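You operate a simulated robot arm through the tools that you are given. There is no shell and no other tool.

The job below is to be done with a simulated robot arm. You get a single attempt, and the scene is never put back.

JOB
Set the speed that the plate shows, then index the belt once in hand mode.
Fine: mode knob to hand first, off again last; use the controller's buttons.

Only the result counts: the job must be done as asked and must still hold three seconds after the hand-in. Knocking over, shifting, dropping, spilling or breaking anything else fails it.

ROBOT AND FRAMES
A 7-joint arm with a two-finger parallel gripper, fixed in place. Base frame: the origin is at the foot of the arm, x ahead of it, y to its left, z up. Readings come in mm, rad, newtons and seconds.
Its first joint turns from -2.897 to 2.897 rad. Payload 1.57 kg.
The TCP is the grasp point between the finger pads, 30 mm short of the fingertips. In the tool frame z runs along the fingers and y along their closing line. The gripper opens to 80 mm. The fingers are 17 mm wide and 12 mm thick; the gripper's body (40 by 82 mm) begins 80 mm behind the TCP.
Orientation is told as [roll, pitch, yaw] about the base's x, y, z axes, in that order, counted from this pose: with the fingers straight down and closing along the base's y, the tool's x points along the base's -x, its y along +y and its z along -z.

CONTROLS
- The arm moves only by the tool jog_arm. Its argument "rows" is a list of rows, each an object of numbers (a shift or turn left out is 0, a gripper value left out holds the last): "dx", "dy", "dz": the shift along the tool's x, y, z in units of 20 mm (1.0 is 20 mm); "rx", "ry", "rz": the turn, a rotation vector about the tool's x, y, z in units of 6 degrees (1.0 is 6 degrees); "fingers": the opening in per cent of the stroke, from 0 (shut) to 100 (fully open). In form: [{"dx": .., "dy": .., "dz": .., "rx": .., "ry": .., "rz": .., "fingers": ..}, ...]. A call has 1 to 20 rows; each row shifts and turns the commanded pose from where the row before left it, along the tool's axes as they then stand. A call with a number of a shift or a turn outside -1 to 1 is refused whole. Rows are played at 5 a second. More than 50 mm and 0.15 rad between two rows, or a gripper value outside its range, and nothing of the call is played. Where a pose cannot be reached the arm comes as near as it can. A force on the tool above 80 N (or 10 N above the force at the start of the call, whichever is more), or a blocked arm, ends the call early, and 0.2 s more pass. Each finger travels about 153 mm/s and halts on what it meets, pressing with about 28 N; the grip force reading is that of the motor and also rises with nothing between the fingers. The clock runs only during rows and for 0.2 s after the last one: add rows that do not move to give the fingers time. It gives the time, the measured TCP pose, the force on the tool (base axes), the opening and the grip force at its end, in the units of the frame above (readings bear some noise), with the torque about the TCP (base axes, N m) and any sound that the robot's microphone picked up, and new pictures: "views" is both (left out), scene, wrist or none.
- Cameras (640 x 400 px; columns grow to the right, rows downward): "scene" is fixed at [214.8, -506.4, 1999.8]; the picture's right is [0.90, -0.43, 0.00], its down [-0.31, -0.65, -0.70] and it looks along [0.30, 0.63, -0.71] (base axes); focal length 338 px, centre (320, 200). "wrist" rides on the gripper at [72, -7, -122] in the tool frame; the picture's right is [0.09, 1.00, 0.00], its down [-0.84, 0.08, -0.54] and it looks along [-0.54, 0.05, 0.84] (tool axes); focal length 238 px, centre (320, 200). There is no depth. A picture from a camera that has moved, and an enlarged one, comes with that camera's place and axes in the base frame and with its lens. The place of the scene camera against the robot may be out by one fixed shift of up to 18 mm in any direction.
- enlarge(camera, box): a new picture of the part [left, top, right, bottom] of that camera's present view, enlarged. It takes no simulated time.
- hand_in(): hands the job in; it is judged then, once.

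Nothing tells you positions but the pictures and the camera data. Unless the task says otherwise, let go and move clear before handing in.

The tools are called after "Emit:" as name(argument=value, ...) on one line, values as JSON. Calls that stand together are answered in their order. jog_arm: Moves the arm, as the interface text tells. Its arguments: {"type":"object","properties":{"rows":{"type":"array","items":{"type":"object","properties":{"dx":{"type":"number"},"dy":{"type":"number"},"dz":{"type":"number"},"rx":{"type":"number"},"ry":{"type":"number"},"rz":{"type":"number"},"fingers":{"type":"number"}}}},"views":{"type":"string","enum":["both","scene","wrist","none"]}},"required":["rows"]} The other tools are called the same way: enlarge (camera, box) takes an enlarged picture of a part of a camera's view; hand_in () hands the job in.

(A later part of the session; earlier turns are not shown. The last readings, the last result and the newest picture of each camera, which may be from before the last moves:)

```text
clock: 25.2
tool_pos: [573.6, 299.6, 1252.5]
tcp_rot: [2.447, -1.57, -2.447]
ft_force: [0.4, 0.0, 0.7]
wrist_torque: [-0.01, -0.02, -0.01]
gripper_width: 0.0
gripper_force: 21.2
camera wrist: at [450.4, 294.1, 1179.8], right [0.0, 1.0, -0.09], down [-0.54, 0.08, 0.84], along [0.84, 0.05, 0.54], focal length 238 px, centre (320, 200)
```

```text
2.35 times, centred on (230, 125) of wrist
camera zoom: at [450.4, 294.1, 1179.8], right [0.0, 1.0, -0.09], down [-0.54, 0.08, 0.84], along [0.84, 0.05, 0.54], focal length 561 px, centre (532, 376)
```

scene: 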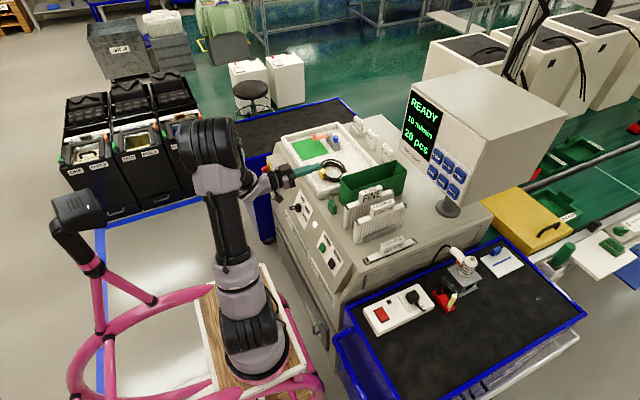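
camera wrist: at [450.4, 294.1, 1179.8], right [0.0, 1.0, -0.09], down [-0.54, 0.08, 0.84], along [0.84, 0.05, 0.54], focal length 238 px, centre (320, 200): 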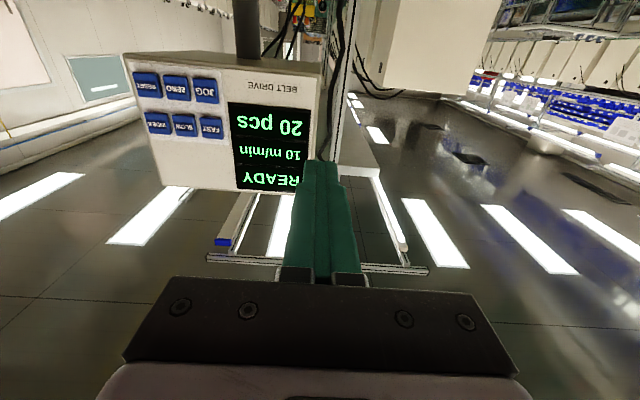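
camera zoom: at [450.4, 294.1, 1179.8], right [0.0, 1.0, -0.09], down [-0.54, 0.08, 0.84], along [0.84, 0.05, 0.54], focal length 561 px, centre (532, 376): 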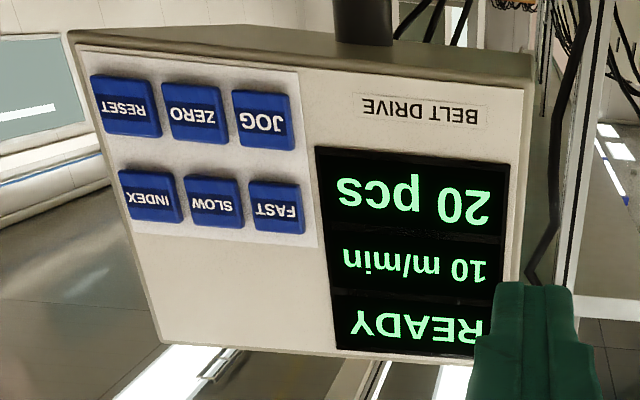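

Two wrist views agree: FAST ≈(912, 97, 1331), INDEX ≈(910, -2, 1330), JOG ≈(910, 97, 1264), with 50 mm between columns. I'll bring the closed fingertips to about 30 mm in front of FAST.

Emit:
jog_arm(rows=[{"dx": -0.262, "dy": -0.677, "dz": 0.92}, {"dx": -0.262, "dy": -0.677, "dz": 0.92}, {"dx": -0.262, "dy": -0.677, "dz": 0.92}, {"dx": -0.262, "dy": -0.677, "dz": 0.92}, {"dx": -0.262, "dy": -0.677, "dz": 0.92}, {"dx": -0.262, "dy": -0.677, "dz": 0.92}, {"dx": -0.262, "dy": -0.677, "dz": 0.92}, {"dx": -0.262, "dy": -0.677, "dz": 0.92}, {"dx": -0.262, "dy": -0.677, "dz": 0.92}, {"dx": -0.262, "dy": -0.677, "dz": 0.92}, {"dx": -0.262, "dy": -0.677, "dz": 0.92}, {"dx": -0.262, "dy": -0.677, "dz": 0.92}, {"dx": -0.262, "dy": -0.677, "dz": 0.92}, {"dx": -0.262, "dy": -0.677, "dz": 0.92}, {"dx": -0.262, "dy": -0.677, "dz": 0.92}, {}])

Emit:
enlarge(camera="wrist", box=[150, 20, 470, 220])

Emit:
enlarge(camera="scene", box=[370, 80, 480, 220])

```text
clock: 28.6
tool_pos: [848.2, 98.0, 1332.2]
tcp_rot: [0.262, -1.567, -0.27]
ft_force: [1.0, 0.4, 0.2]
wrist_torque: [0.03, 0.0, -0.01]
gripper_width: 0.0
gripper_force: 21.7
camera wrist: at [726.4, 92.1, 1259.6], right [0.0, 1.0, -0.09], down [-0.54, 0.08, 0.84], along [0.84, 0.05, 0.54], focal length 238 px, centre (320, 200)
```

scene: 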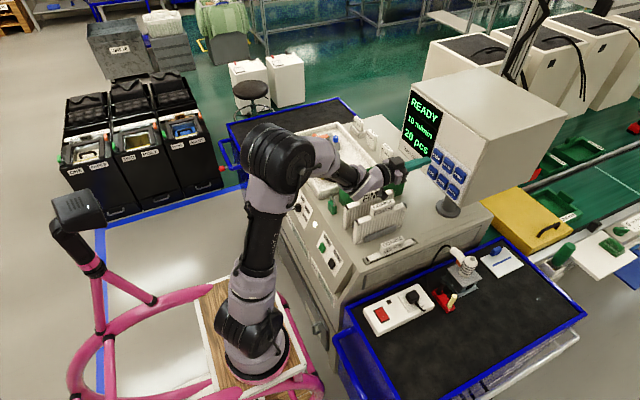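
wrist: 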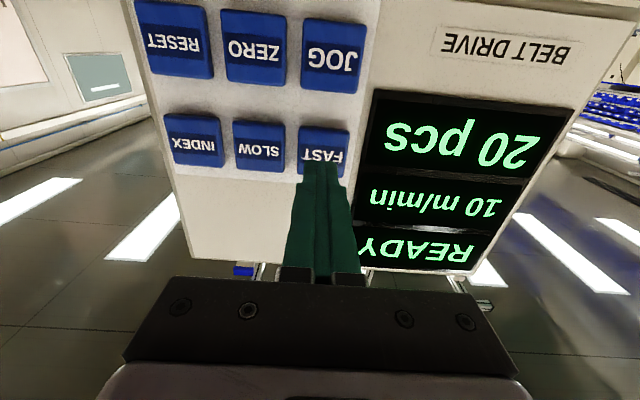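

```text
2.00 times, centred on (310, 120) of wrist
camera zoom: at [726.4, 92.1, 1259.6], right [0.0, 1.0, -0.09], down [-0.54, 0.08, 0.84], along [0.84, 0.05, 0.54], focal length 477 px, centre (340, 360)
```

zoom: 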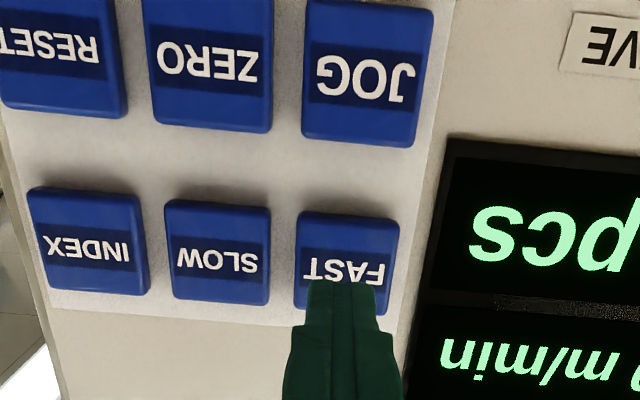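

```text
2.86 times, centred on (425, 150) of scene
camera zoom: at [214.8, -506.4, 1999.8], right [0.9, -0.43, 0.0], down [-0.31, -0.65, -0.7], along [0.3, 0.63, -0.71], focal length 966 px, centre (20, 343)
```

zoom: 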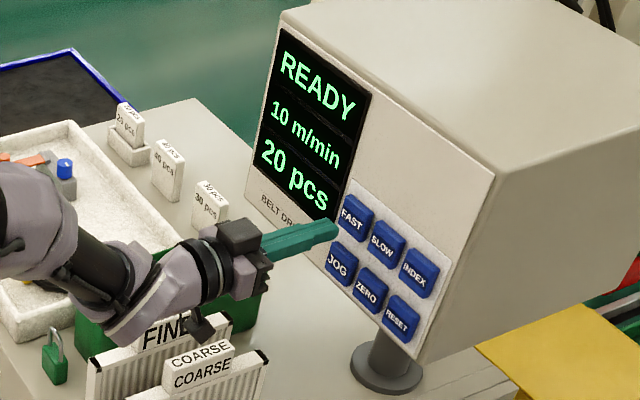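

The fingertips are lined up with FAST and about 33 mm short of it. I'll close most of the gap and then press in small steps, watching force and display.

Emit:
jog_arm(rows=[{"dz": 0.7}, {"dz": 0.7}, {"dz": 0.1}, {}])

Emit:
enlarge(camera="scene", box=[390, 80, 480, 220])

```text
clock: 29.6
tool_pos: [877.7, 98.7, 1332.5]
tcp_rot: [0.175, -1.565, -0.178]
ft_force: [-2.9, -0.5, 0.7]
wrist_torque: [0.03, -0.03, -0.01]
gripper_width: 0.0
gripper_force: 21.1
heard: click
camera wrist: at [756.0, 93.3, 1259.9], right [0.01, 1.0, -0.09], down [-0.54, 0.08, 0.84], along [0.84, 0.04, 0.54], focal length 238 px, centre (320, 200)
```

scene: 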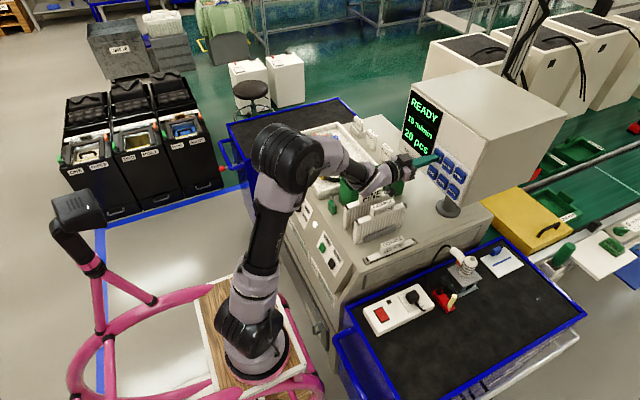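
wrist: 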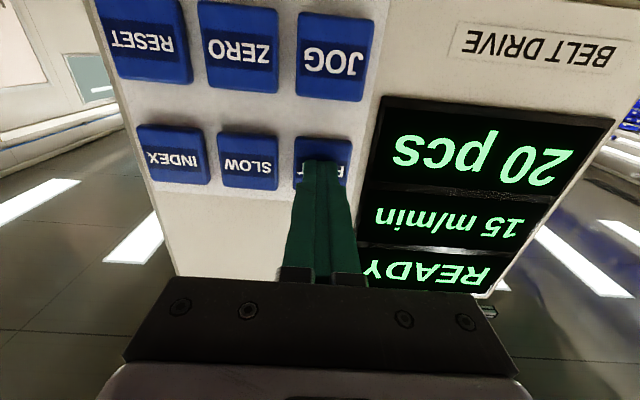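

```text
2.86 times, centred on (435, 150) of scene
camera zoom: at [214.8, -506.4, 1999.8], right [0.9, -0.43, 0.0], down [-0.31, -0.65, -0.7], along [0.3, 0.63, -0.71], focal length 966 px, centre (-9, 343)
```

zoom: 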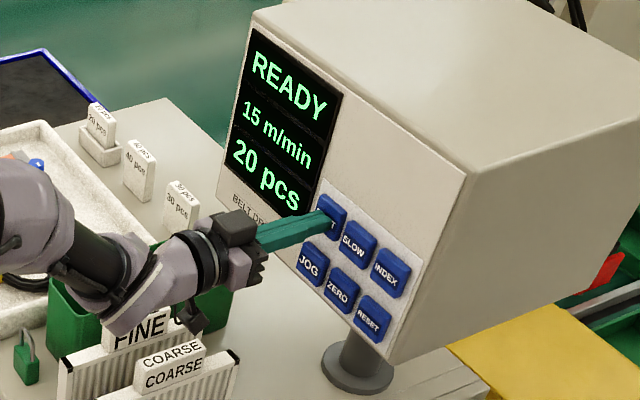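

A click sounded and the speed rose to 15 m/min, so each press adds 5. I'll back off to release the button and check the display before pressing once more.

Emit:
jog_arm(rows=[{"dz": -0.5}, {"dz": -0.5}, {}])

```text
clock: 30.4
tool_pos: [858.3, 97.5, 1331.7]
tcp_rot: [0.151, -1.568, -0.156]
ft_force: [-0.2, 0.1, 0.5]
wrist_torque: [0.01, -0.03, 0.01]
gripper_width: 0.0
gripper_force: 20.9
camera wrist: at [736.2, 92.7, 1259.7], right [0.01, 1.0, -0.09], down [-0.54, 0.08, 0.84], along [0.84, 0.04, 0.54], focal length 238 px, centre (320, 200)
```

scene: 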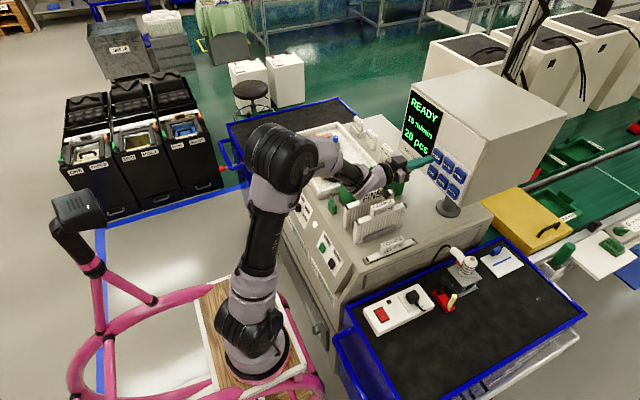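
wrist: 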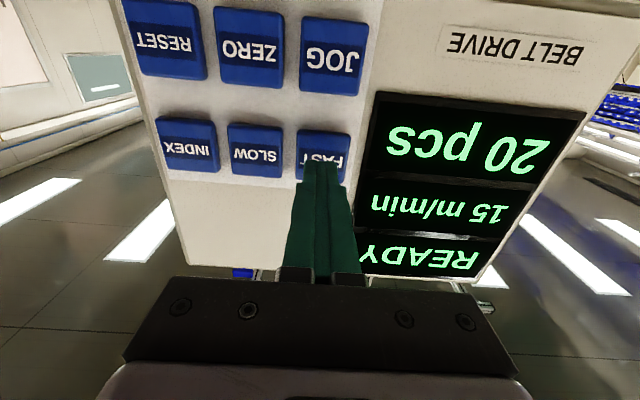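

The display holds at 15 m/min with the button released. One more identical press should give 20.

Emit:
jog_arm(rows=[{"dz": 0.5}, {"dz": 0.5}, {}, {"dz": -0.5}, {"dz": -0.5}, {"dz": -0.5}, {}])

Emit:
enlarge(camera="scene", box=[390, 80, 480, 220])

```text
clock: 32.0
tool_pos: [847.7, 97.3, 1331.7]
tcp_rot: [0.278, -1.567, -0.285]
ft_force: [0.3, -1.0, -0.2]
wrist_torque: [0.0, -0.01, -0.03]
gripper_width: 0.0
gripper_force: 20.7
heard: click
camera wrist: at [726.5, 92.5, 1259.3], right [0.0, 1.0, -0.09], down [-0.54, 0.08, 0.84], along [0.84, 0.05, 0.54], focal length 238 px, centre (320, 200)
```

scene: 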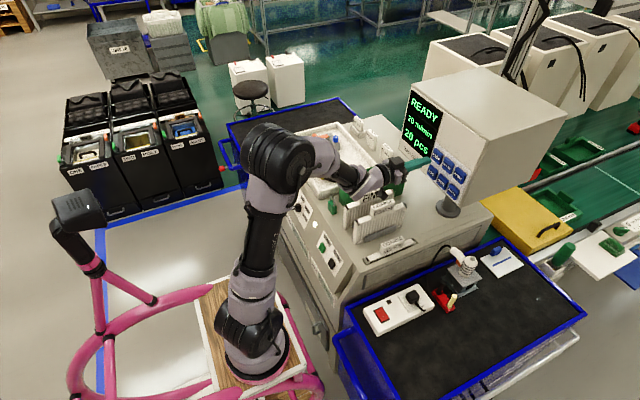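
wrist: 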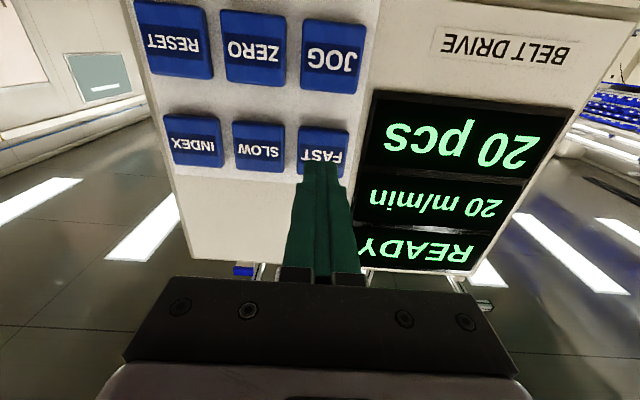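

```text
2.86 times, centred on (435, 150) of scene
camera zoom: at [214.8, -506.4, 1999.8], right [0.9, -0.43, 0.0], down [-0.31, -0.65, -0.7], along [0.3, 0.63, -0.71], focal length 966 px, centre (-9, 343)
```

zoom: 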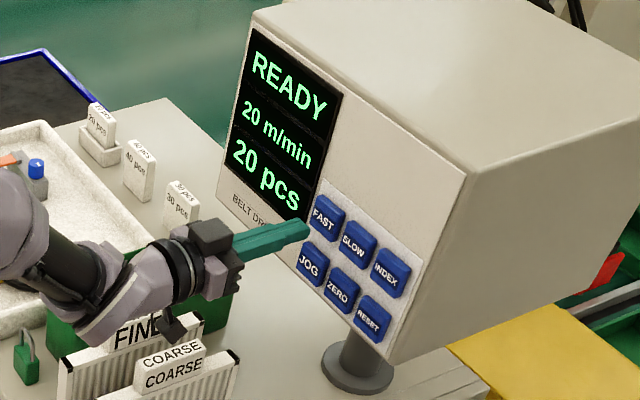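

The screen now reads 20 m/min, matching the plate. I'll shift across to INDEX at y≈-2, staying about 30 mm off the face, and check alignment.

Emit:
jog_arm(rows=[{"dy": -0.99}, {"dy": -0.99}, {"dy": -0.99}, {"dy": -0.99}, {"dy": -0.99}, {}])

Emit:
enlarge(camera="wrist", box=[220, 60, 460, 220])

```text
clock: 33.4
tool_pos: [836.6, 54.9, 1367.6]
tcp_rot: [0.214, -1.555, -0.218]
ft_force: [-0.2, -1.2, -0.2]
wrist_torque: [-0.01, 0.02, 0.01]
gripper_width: 0.0
gripper_force: 21.2
out of reach, approached as far as the arm can: row 1, 2, 3, 4, 5
camera wrist: at [714.0, 49.9, 1296.5], right [0.0, 1.0, -0.09], down [-0.53, 0.08, 0.85], along [0.85, 0.05, 0.53], focal length 238 px, centre (320, 200)
```

scene: 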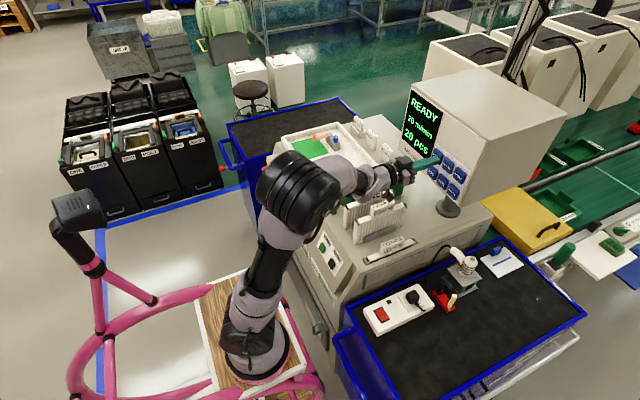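
wrist: 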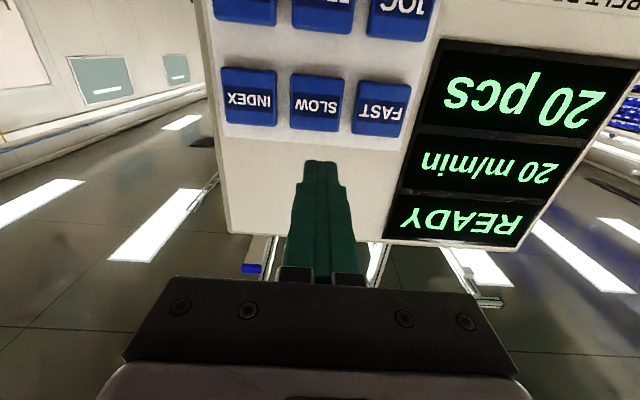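

```text
2.50 times, centred on (340, 140) of wrist
camera zoom: at [714.0, 49.9, 1296.5], right [0.0, 1.0, -0.09], down [-0.53, 0.08, 0.85], along [0.85, 0.05, 0.53], focal length 596 px, centre (270, 350)
```

zoom: 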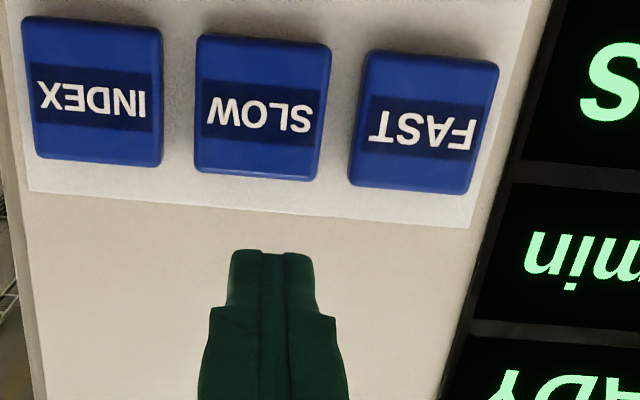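

The shift toward INDEX ran out of reach in this posture, and the arm stopped at y≈55, z≈1368, clear of the box. The speed still reads 20. I'll back away from the face and see whether the arm recovers the commanded pose.

Emit:
jog_arm(rows=[{"dz": -1}, {"dz": -1}, {"dz": -1}, {}])

```text
clock: 34.4
tool_pos: [776.9, 54.4, 1367.4]
tcp_rot: [2.014, -1.569, -2.014]
ft_force: [-0.6, 1.0, 0.3]
wrist_torque: [0.02, -0.03, 0.05]
gripper_width: 0.0
gripper_force: 21.1
camera wrist: at [655.9, 48.9, 1294.6], right [0.0, 1.0, -0.09], down [-0.54, 0.08, 0.84], along [0.84, 0.05, 0.54], focal length 238 px, centre (320, 200)
```

scene: 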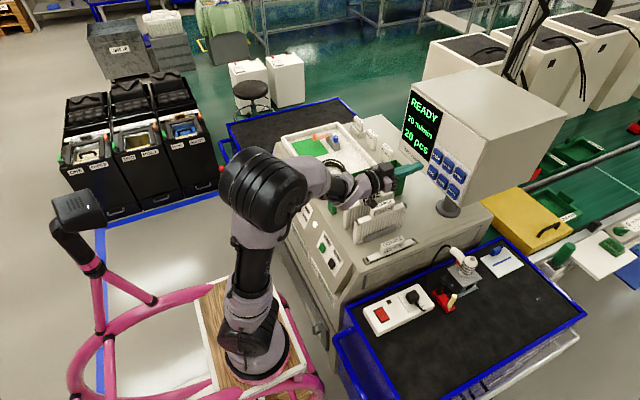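
wrist: 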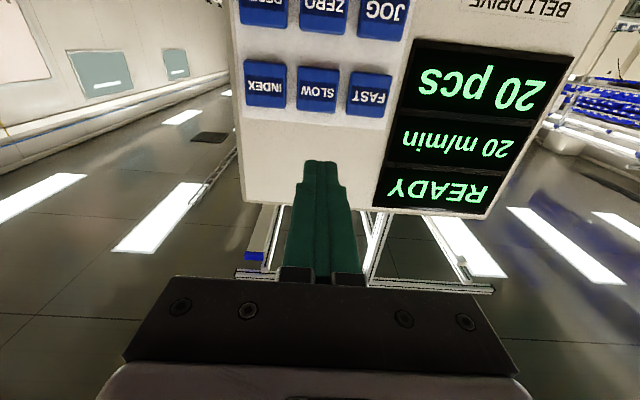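

The arm recovered at (777, 54, 1367) with the tool level. I'll retreat further, then shift to INDEX's y and z from there and see whether that posture is reachable.

Emit:
jog_arm(rows=[{"dz": -1}, {"dz": -1}, {"dx": 0.6}, {"dx": 0.6}, {"dx": 0.6}, {"dy": -0.7}, {"dy": -0.7}, {"dy": -0.7}, {"dy": -0.7}, {}])

```text
clock: 36.6
tool_pos: [732.6, 51.3, 1346.0]
tcp_rot: [-0.102, -1.564, 0.101]
ft_force: [-0.2, -0.3, 0.5]
wrist_torque: [0.02, 0.01, -0.02]
gripper_width: 0.0
gripper_force: 21.4
out of reach, approached as far as the arm can: row 5, 6, 7, 8, 9
camera wrist: at [610.1, 46.3, 1273.1], right [0.0, 1.0, -0.09], down [-0.54, 0.08, 0.84], along [0.84, 0.05, 0.53], focal length 238 px, centre (320, 200)
```

scene: 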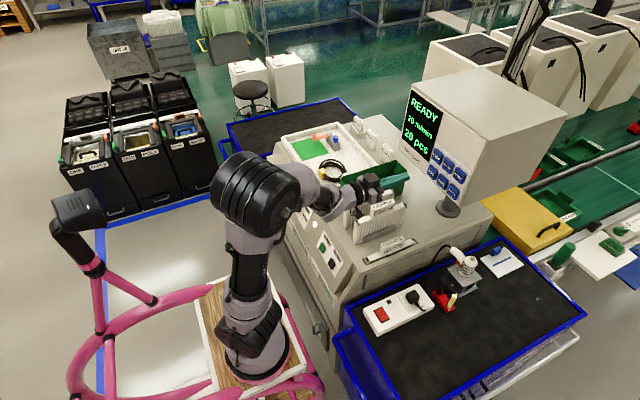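
wrist: 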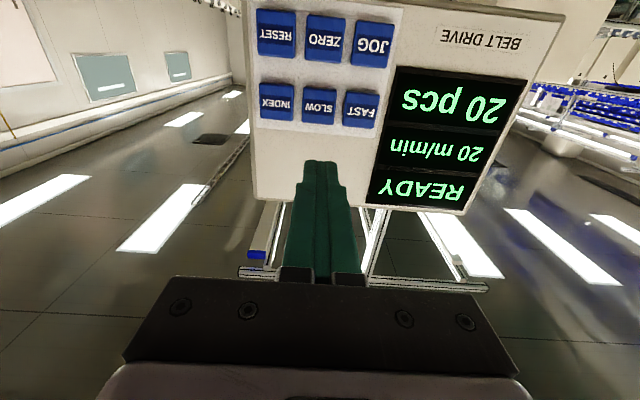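

The limit seems to be a wrist-joint one with the tool level, since the forearm descends steeply here. I'll tilt the tool 30° downward, which should relieve it, and then shift to INDEX's column.

Emit:
jog_arm(rows=[{"ry": 1}, {"ry": 1}, {"ry": 1}, {"ry": 1}, {"ry": 1}, {}, {"dy": -0.89}, {"dy": -0.89}, {"dy": -0.89}, {}])

```text
clock: 38.8
tool_pos: [732.5, -1.9, 1345.3]
tcp_rot: [0.001, -1.047, -0.002]
ft_force: [0.0, -0.6, -0.2]
wrist_torque: [0.03, -0.02, 0.0]
gripper_width: 0.2
gripper_force: 21.8
camera wrist: at [591.2, -7.7, 1342.8], right [-0.05, 1.0, -0.08], down [-0.05, 0.08, 1.0], along [1.0, 0.05, 0.05], focal length 238 px, centre (320, 200)
```

scene: 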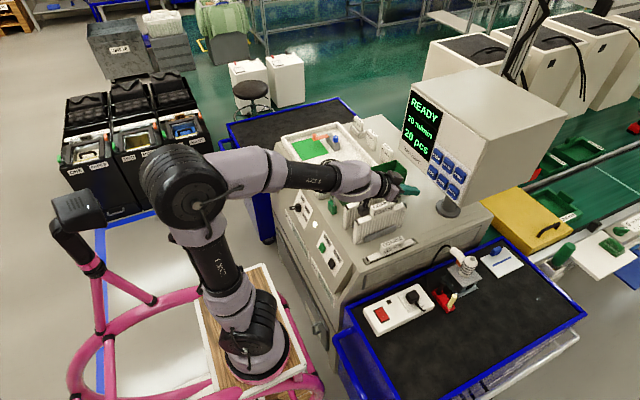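
wrist: 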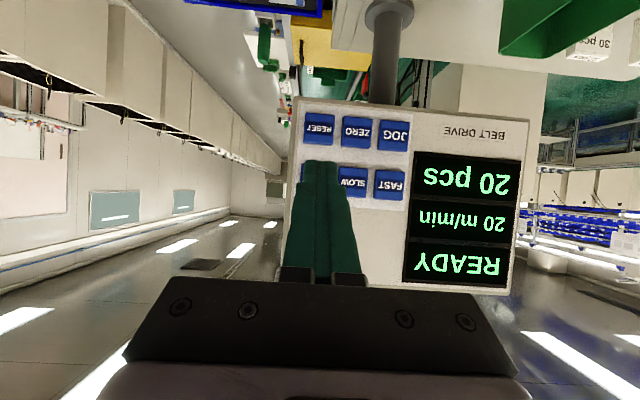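

The tilted pose works: the TCP is at (732, -2, 1345), in INDEX's column. Moving forward now to about 30 mm short of the button.

Emit:
jog_arm(rows=[{"dx": -0.437, "dz": 0.886}, {"dx": -0.437, "dz": 0.886}, {"dx": -0.437, "dz": 0.886}, {"dx": -0.437, "dz": 0.886}, {"dx": -0.437, "dz": 0.886}, {"dx": -0.437, "dz": 0.886}, {}])

Emit:
enlarge(camera="wrist", box=[200, 60, 440, 220])

Emit:
enlarge(camera="scene", box=[390, 80, 480, 220])

```text
clock: 40.4
tool_pos: [850.3, -1.9, 1336.2]
tcp_rot: [0.001, -1.048, -0.002]
ft_force: [-0.4, -0.5, -0.6]
wrist_torque: [-0.01, 0.02, 0.0]
gripper_width: 0.0
gripper_force: 21.0
camera wrist: at [709.0, -7.6, 1334.9], right [-0.05, 1.0, -0.08], down [-0.05, 0.08, 1.0], along [1.0, 0.05, 0.05], focal length 238 px, centre (320, 200)
```

scene: 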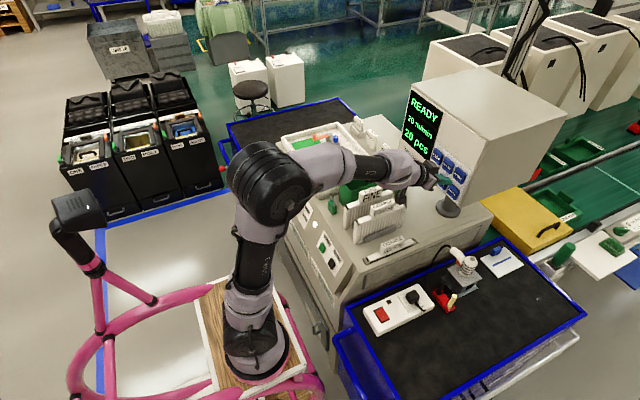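
wrist: 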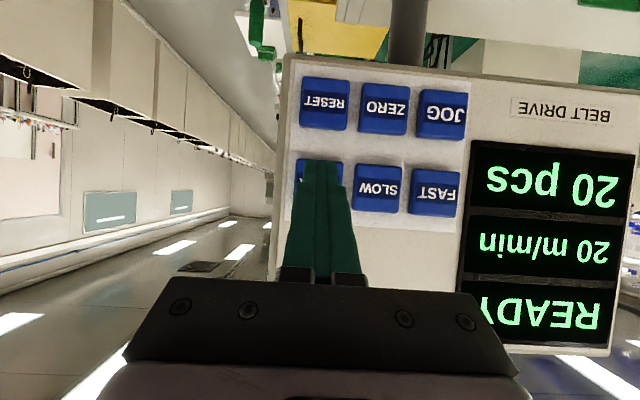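

```text
2.50 times, centred on (320, 140) of wrist
camera zoom: at [709.0, -7.6, 1334.9], right [-0.05, 1.0, -0.08], down [-0.05, 0.08, 1.0], along [1.0, 0.05, 0.05], focal length 596 px, centre (320, 350)
```

zoom: 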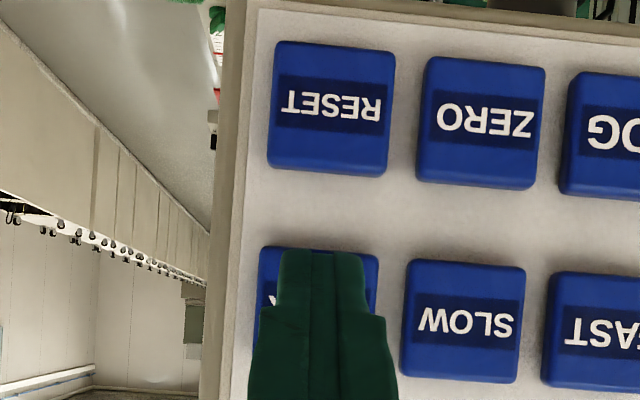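

```text
2.86 times, centred on (435, 150) of scene
camera zoom: at [214.8, -506.4, 1999.8], right [0.9, -0.43, 0.0], down [-0.31, -0.65, -0.7], along [0.3, 0.63, -0.71], focal length 966 px, centre (-9, 343)
```

zoom: 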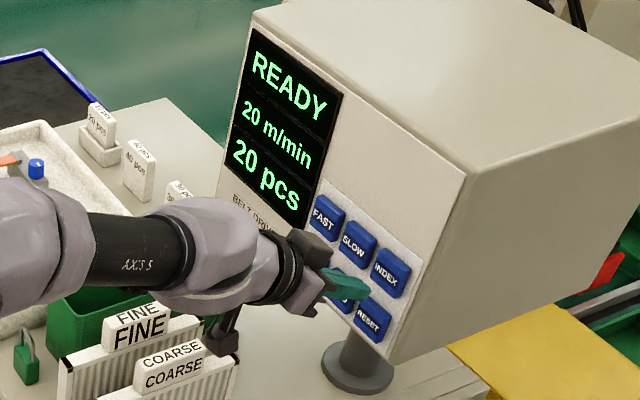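

INDEX's centre measures ≈(911, 0, 1331), and the fingertip's leading edge lines up with it. I'll press along +x in small steps and stop at the first click.

Emit:
jog_arm(rows=[{"dx": -0.3, "dz": 0.52}, {"dx": -0.3, "dz": 0.52}, {}])

```text
clock: 41.2
tool_pos: [874.0, -2.2, 1337.1]
tcp_rot: [-0.001, -1.048, -0.002]
ft_force: [-0.9, 0.4, 0.2]
wrist_torque: [0.0, -0.02, 0.0]
gripper_width: 0.2
gripper_force: 20.8
camera wrist: at [732.7, -8.1, 1334.6], right [-0.05, 1.0, -0.08], down [-0.05, 0.08, 1.0], along [1.0, 0.05, 0.05], focal length 238 px, centre (320, 200)
```

scene: 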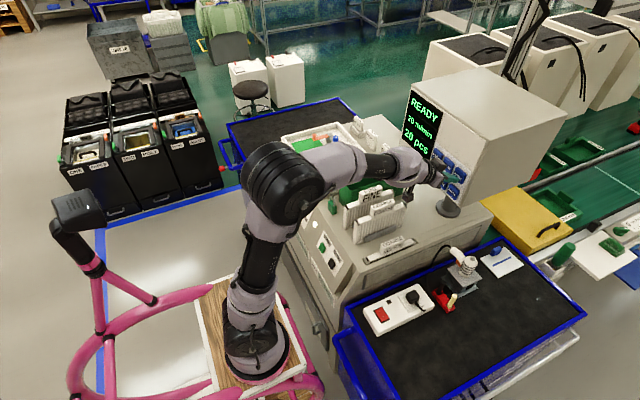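
wrist: 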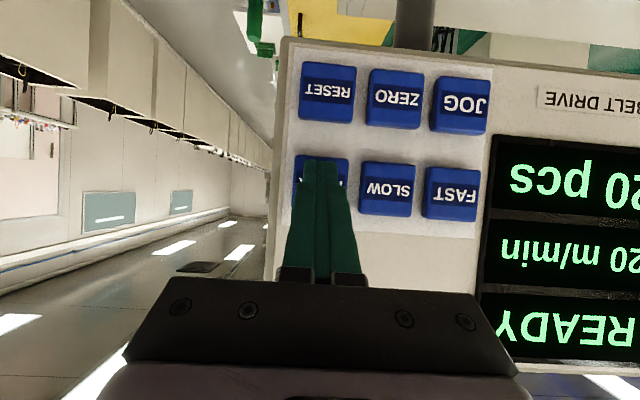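

Emit:
jog_arm(rows=[{"dx": -0.05, "dz": 0.0866}, {}], views="none")

```text
clock: 41.8
tool_pos: [875.7, -1.7, 1337.4]
tcp_rot: [0.002, -1.048, 0.0]
ft_force: [-1.5, 0.0, -0.1]
wrist_torque: [0.02, 0.0, 0.02]
gripper_width: 0.0
gripper_force: 21.8
```

No click yet and almost no force. I'll take another 2 mm step.

Emit:
jog_arm(rows=[{"dx": -0.05, "dz": 0.0866}, {}], views="wrist")

```text
clock: 42.4
tool_pos: [878.3, -1.3, 1337.8]
tcp_rot: [0.003, -1.047, 0.0]
ft_force: [-4.0, 0.2, -0.7]
wrist_torque: [0.04, 0.08, 0.02]
gripper_width: 0.3
gripper_force: 21.3
heard: click
camera wrist: at [736.8, -7.7, 1334.9], right [-0.05, 1.0, -0.08], down [-0.05, 0.08, 1.0], along [1.0, 0.05, 0.05], focal length 238 px, centre (320, 200)
```

wrist: 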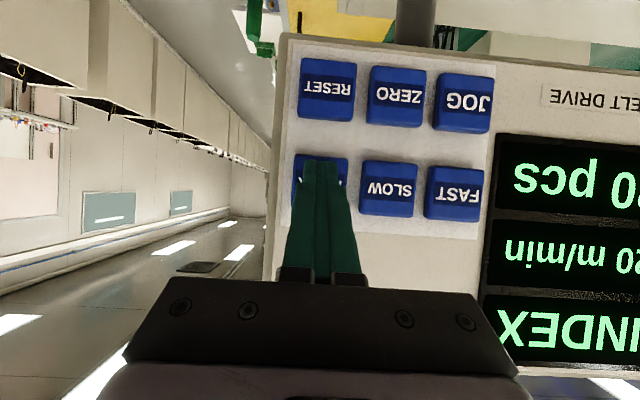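

A click sounded and the screen now says INDEX. I'll retract straight away from the face and check the display.

Emit:
jog_arm(rows=[{"dx": 0.375, "dz": -0.65}, {"dx": 0.375, "dz": -0.65}, {"dx": 0.375, "dz": -0.65}, {"dx": 0.375, "dz": -0.65}, {}])

Emit:
enlarge(camera="scene", box=[390, 80, 480, 220])

```text
clock: 43.6
tool_pos: [817.3, -1.5, 1336.8]
tcp_rot: [0.002, -1.047, -0.002]
ft_force: [0.3, 0.6, -0.2]
wrist_torque: [0.01, -0.04, 0.02]
gripper_width: 0.0
gripper_force: 21.4
camera wrist: at [677.3, -7.8, 1334.8], right [-0.05, 1.0, -0.08], down [-0.05, 0.08, 1.0], along [1.0, 0.05, 0.05], focal length 238 px, centre (320, 200)
```

scene: 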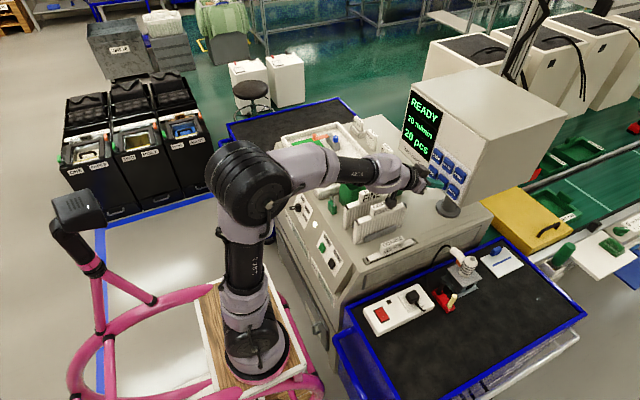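
wrist: 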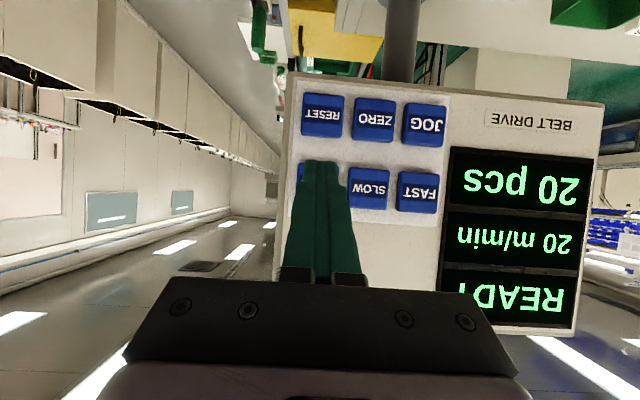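

```text
2.86 times, centred on (435, 150) of scene
camera zoom: at [214.8, -506.4, 1999.8], right [0.9, -0.43, 0.0], down [-0.31, -0.65, -0.7], along [0.3, 0.63, -0.71], focal length 966 px, centre (-9, 343)
```

zoom: 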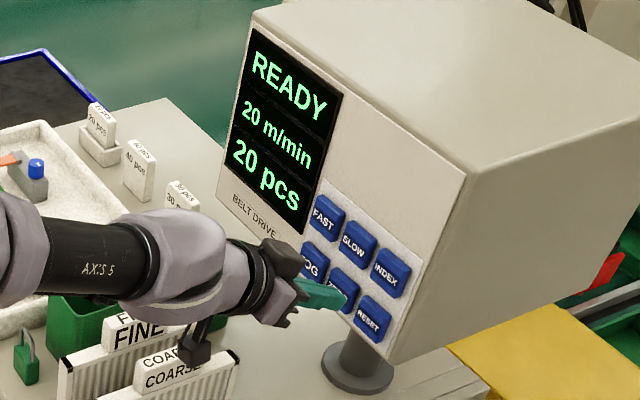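

The controller is back to READY at 20 m/min after exactly one index. Now I'll go back toward the mode knob by the high route to turn it OFF.

Emit:
jog_arm(rows=[{"dx": 0.44, "dy": 0.967, "dz": -0.709}, {"dx": 0.44, "dy": 0.967, "dz": -0.709}, {"dx": 0.44, "dy": 0.967, "dz": -0.709}, {"dx": 0.44, "dy": 0.967, "dz": -0.709}, {"dx": 0.44, "dy": 0.967, "dz": -0.709}, {"dx": 0.44, "dy": 0.967, "dz": -0.709}, {"dx": 0.44, "dy": 0.967, "dz": -0.709}, {"dx": 0.44, "dy": 0.967, "dz": -0.709}, {"dx": 0.44, "dy": 0.967, "dz": -0.709}, {"dx": 0.44, "dy": 0.967, "dz": -0.709}, {"dx": 0.44, "dy": 0.967, "dz": -0.709}, {"dx": 0.44, "dy": 0.967, "dz": -0.709}, {"dx": 0.44, "dy": 0.967, "dz": -0.709}, {}])

```text
clock: 46.6
tool_pos: [602.3, 249.4, 1329.5]
tcp_rot: [0.001, -1.047, -0.002]
ft_force: [-0.5, 0.3, -1.0]
wrist_torque: [0.02, -0.06, 0.01]
gripper_width: 0.0
gripper_force: 21.2
camera wrist: at [460.2, 243.7, 1328.4], right [-0.05, 1.0, -0.08], down [-0.05, 0.08, 1.0], along [1.0, 0.05, 0.05], focal length 238 px, centre (320, 200)
```

scene: 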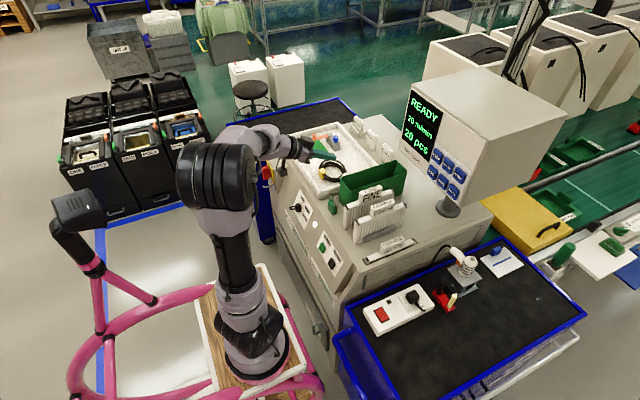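
wrist: 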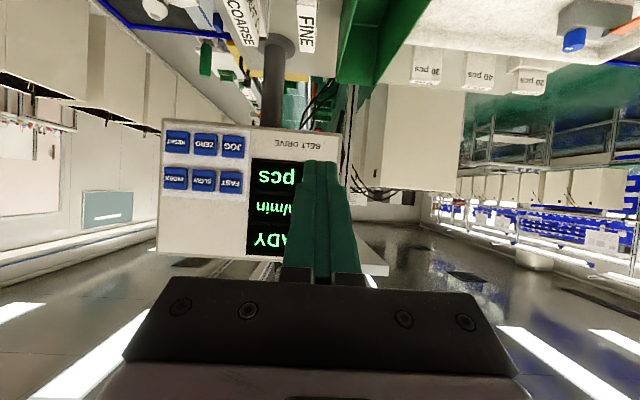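

Clear of everything so far. I'll continue back and down to the area in front of the panel.

Emit:
jog_arm(rows=[{"dx": 0.96, "dy": 0.888, "dz": -0.285}, {"dx": 0.96, "dy": 0.888, "dz": -0.285}, {"dx": 0.96, "dy": 0.888, "dz": -0.285}, {"dx": 0.96, "dy": 0.888, "dz": -0.285}, {"dx": 0.96, "dy": 0.888, "dz": -0.285}, {"dx": 0.96, "dy": 0.888, "dz": -0.285}, {"dx": 0.96, "dy": 0.888, "dz": -0.285}, {"dx": 0.96, "dy": 0.888, "dz": -0.285}, {"dx": 0.96, "dy": 0.888, "dz": -0.285}, {"dx": 0.96, "dy": 0.888, "dz": -0.285}, {"dx": 0.96, "dy": 0.888, "dz": -0.285}, {"dx": 0.96, "dy": 0.888, "dz": -0.285}, {"dx": 0.96, "dy": 0.888, "dz": -0.285}, {"ry": -0.617}, {"ry": -0.617}, {}])

```text
clock: 50.0
tool_pos: [412.0, 480.8, 1150.7]
tcp_rot: [0.001, -1.178, -0.001]
ft_force: [0.1, 0.2, 0.5]
wrist_torque: [0.0, -0.01, 0.01]
gripper_width: 0.0
gripper_force: 21.3
camera wrist: at [272.2, 474.9, 1130.5], right [-0.04, 1.0, -0.08], down [-0.18, 0.08, 0.98], along [0.98, 0.05, 0.18], focal length 238 px, centre (320, 200)
```

scene: 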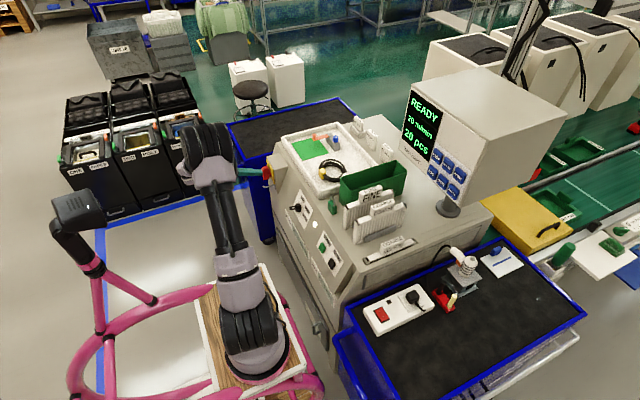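
wrist: 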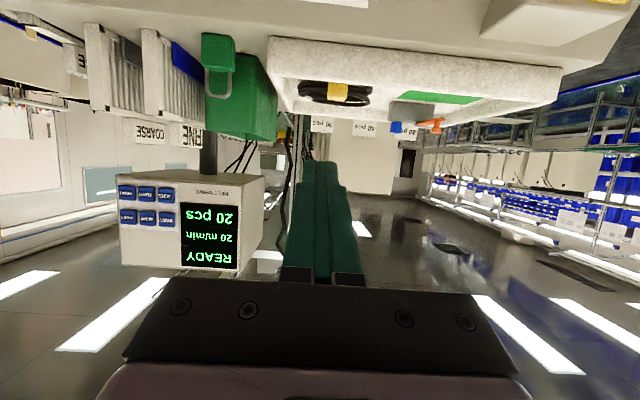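

Now straight down in front of the panel, then I'll open the fingers and rotate the tool 45° to match the knob's HAND orientation.

Emit:
jog_arm(rows=[{"dx": 0.935, "dz": 0.386}, {"dx": 0.935, "dz": 0.386}, {"dx": 0.935, "dz": 0.386}, {"dx": 0.935, "dz": 0.386}, {"dx": 0.935, "dz": 0.386}, {"dx": 0.935, "dz": 0.386}, {"dx": 0.935, "dz": 0.386}, {"dx": 0.935, "dz": 0.386}, {"dx": 0.935, "dz": 0.386}, {"dx": 0.935, "dz": 0.386, "fingers": 65}, {"rz": 0.9375}, {"rz": 0.9375}, {"rz": 0.9375}, {"rz": 0.9375}, {"rz": 0.9375}, {"rz": 0.9375}, {"rz": 0.9375}, {"rz": 0.9375}, {}])

Emit:
enlarge(camera="wrist", box=[220, 60, 420, 220])

```text
clock: 54.0
tool_pos: [412.0, 481.4, 948.7]
tcp_rot: [1.041, -0.711, -1.205]
ft_force: [0.0, 0.0, -1.7]
wrist_torque: [0.02, 0.03, 0.0]
gripper_width: 52.0
gripper_force: 0.0
camera wrist: at [277.9, 528.2, 943.8], right [0.25, 0.77, 0.59], down [-0.25, -0.54, 0.8], along [0.94, -0.35, 0.06], focal length 238 px, centre (320, 200)
```

scene: 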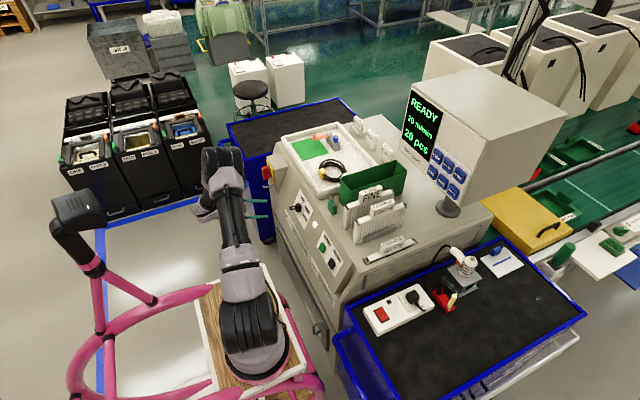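
wrist: 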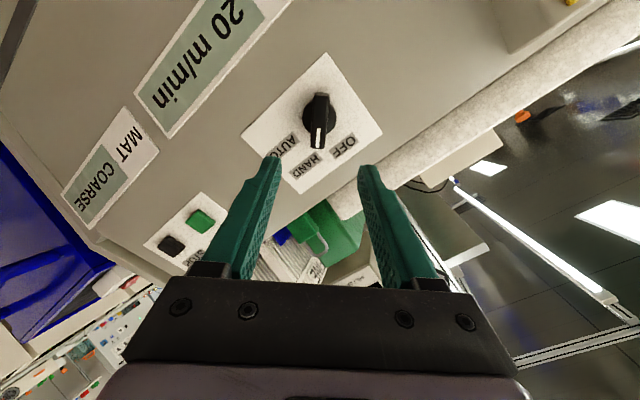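

```text
2.50 times, centred on (320, 140) of wrist
camera zoom: at [277.9, 528.2, 943.8], right [0.25, 0.77, 0.59], down [-0.25, -0.54, 0.8], along [0.94, -0.35, 0.06], focal length 596 px, centre (320, 350)
```

zoom: 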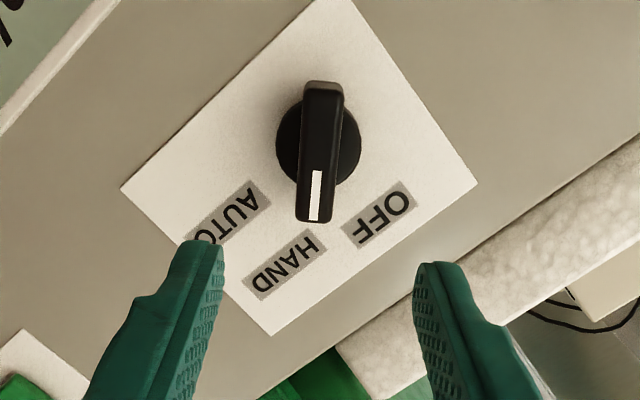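

The knob's bar lines up with the rotated gripper, about 1.4 mm off laterally, which I'll correct. Advancing most of the way and checking before the final approach.

Emit:
jog_arm(rows=[{"dx": -0.05, "dy": -0.07, "dz": 1}, {"dz": 1}, {"dz": 1}, {"dz": 1}, {"dz": 1}, {"dz": 1}, {}])

Emit:
enlarge(camera="wrist", box=[220, 60, 420, 220])

```text
clock: 55.6
tool_pos: [523.1, 480.4, 902.0]
tcp_rot: [1.041, -0.711, -1.205]
ft_force: [-0.5, 0.2, 0.4]
wrist_torque: [0.02, -0.01, -0.04]
gripper_width: 51.9
gripper_force: 0.1
camera wrist: at [389.1, 526.6, 897.3], right [0.25, 0.77, 0.59], down [-0.25, -0.54, 0.8], along [0.94, -0.35, 0.06], focal length 238 px, centre (320, 200)
```

scene: 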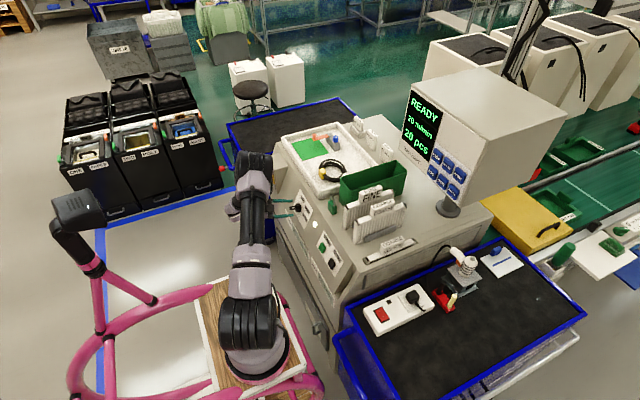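
wrist: 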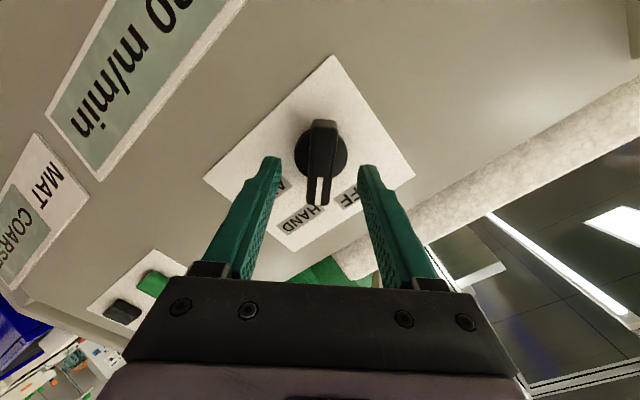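

```text
2.50 times, centred on (320, 140) of wrist
camera zoom: at [389.1, 526.6, 897.3], right [0.25, 0.77, 0.59], down [-0.25, -0.54, 0.8], along [0.94, -0.35, 0.06], focal length 596 px, centre (320, 350)
```

zoom: 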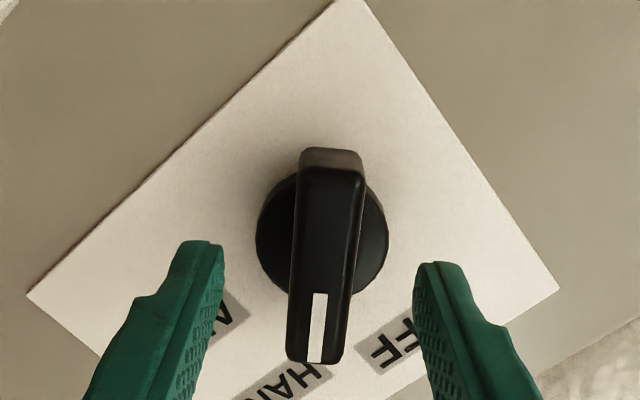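

Well centred between the fingers. I'll make the final 18 mm advance and close on the bar.

Emit:
jog_arm(rows=[{"dz": 0.45}, {"dz": 0.45}, {}, {"fingers": 40}, {"fingers": 20}, {"fingers": 10}, {"fingers": 5}, {}])

```text
clock: 57.4
tool_pos: [538.8, 480.6, 895.7]
tcp_rot: [1.04, -0.71, -1.204]
ft_force: [3.9, 6.7, 5.3]
wrist_torque: [0.18, -0.08, 0.39]
gripper_width: 18.0
gripper_force: 32.6
camera wrist: at [405.8, 527.0, 890.7], right [0.24, 0.77, 0.59], down [-0.25, -0.54, 0.8], along [0.94, -0.35, 0.06], focal length 238 px, centre (320, 200)
```

scene: 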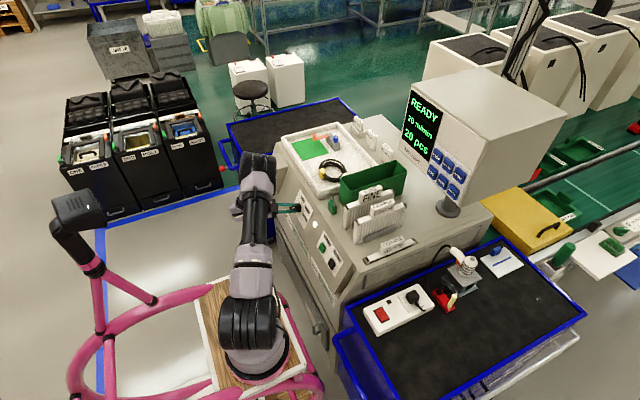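
wrist: 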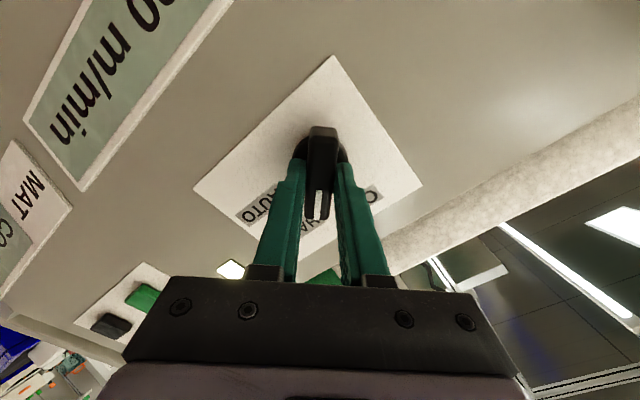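

The bar is gripped again. Turning 45° back (counter-clockwise) to OFF.

Emit:
jog_arm(rows=[{"rz": -0.75}, {"rz": -0.75}, {"rz": -0.75}, {"rz": -0.75}, {"rz": -0.75}, {"rz": -0.75}, {"rz": -0.75}, {"rz": -0.75}, {"rz": -0.75}, {"rz": -0.75}, {}])

Emit:
enlarge(camera="wrist", box=[220, 60, 420, 220])

```text
clock: 59.8
tool_pos: [539.4, 481.1, 895.7]
tcp_rot: [-0.003, -1.177, 0.002]
ft_force: [14.4, 15.8, 0.4]
wrist_torque: [0.14, -0.53, 0.23]
gripper_width: 17.8
gripper_force: 32.7
camera wrist: at [399.5, 473.9, 875.6], right [-0.04, 1.0, -0.09], down [-0.18, 0.08, 0.98], along [0.98, 0.05, 0.18], focal length 238 px, centre (320, 200)
```

scene: 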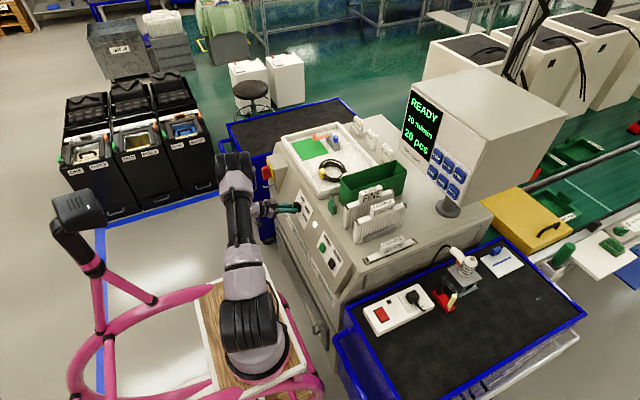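
wrist: 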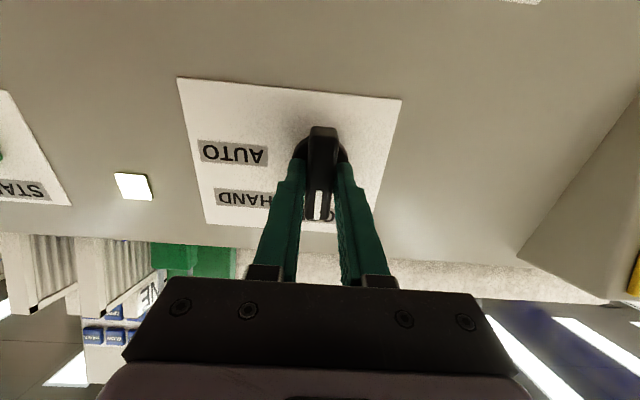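

```text
2.50 times, centred on (320, 140) of wrist
camera zoom: at [399.5, 473.9, 875.6], right [-0.04, 1.0, -0.09], down [-0.18, 0.08, 0.98], along [0.98, 0.05, 0.18], focal length 596 px, centre (320, 350)
```

zoom: 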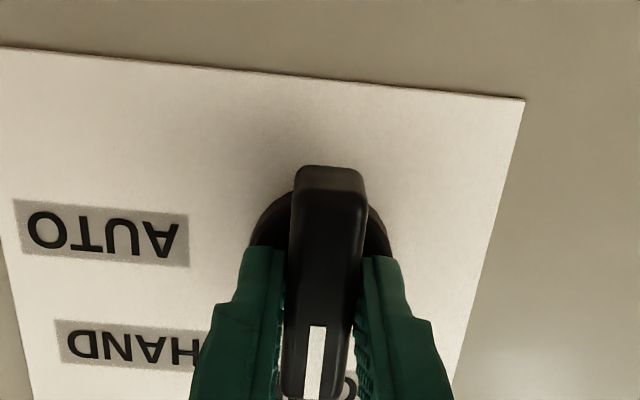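

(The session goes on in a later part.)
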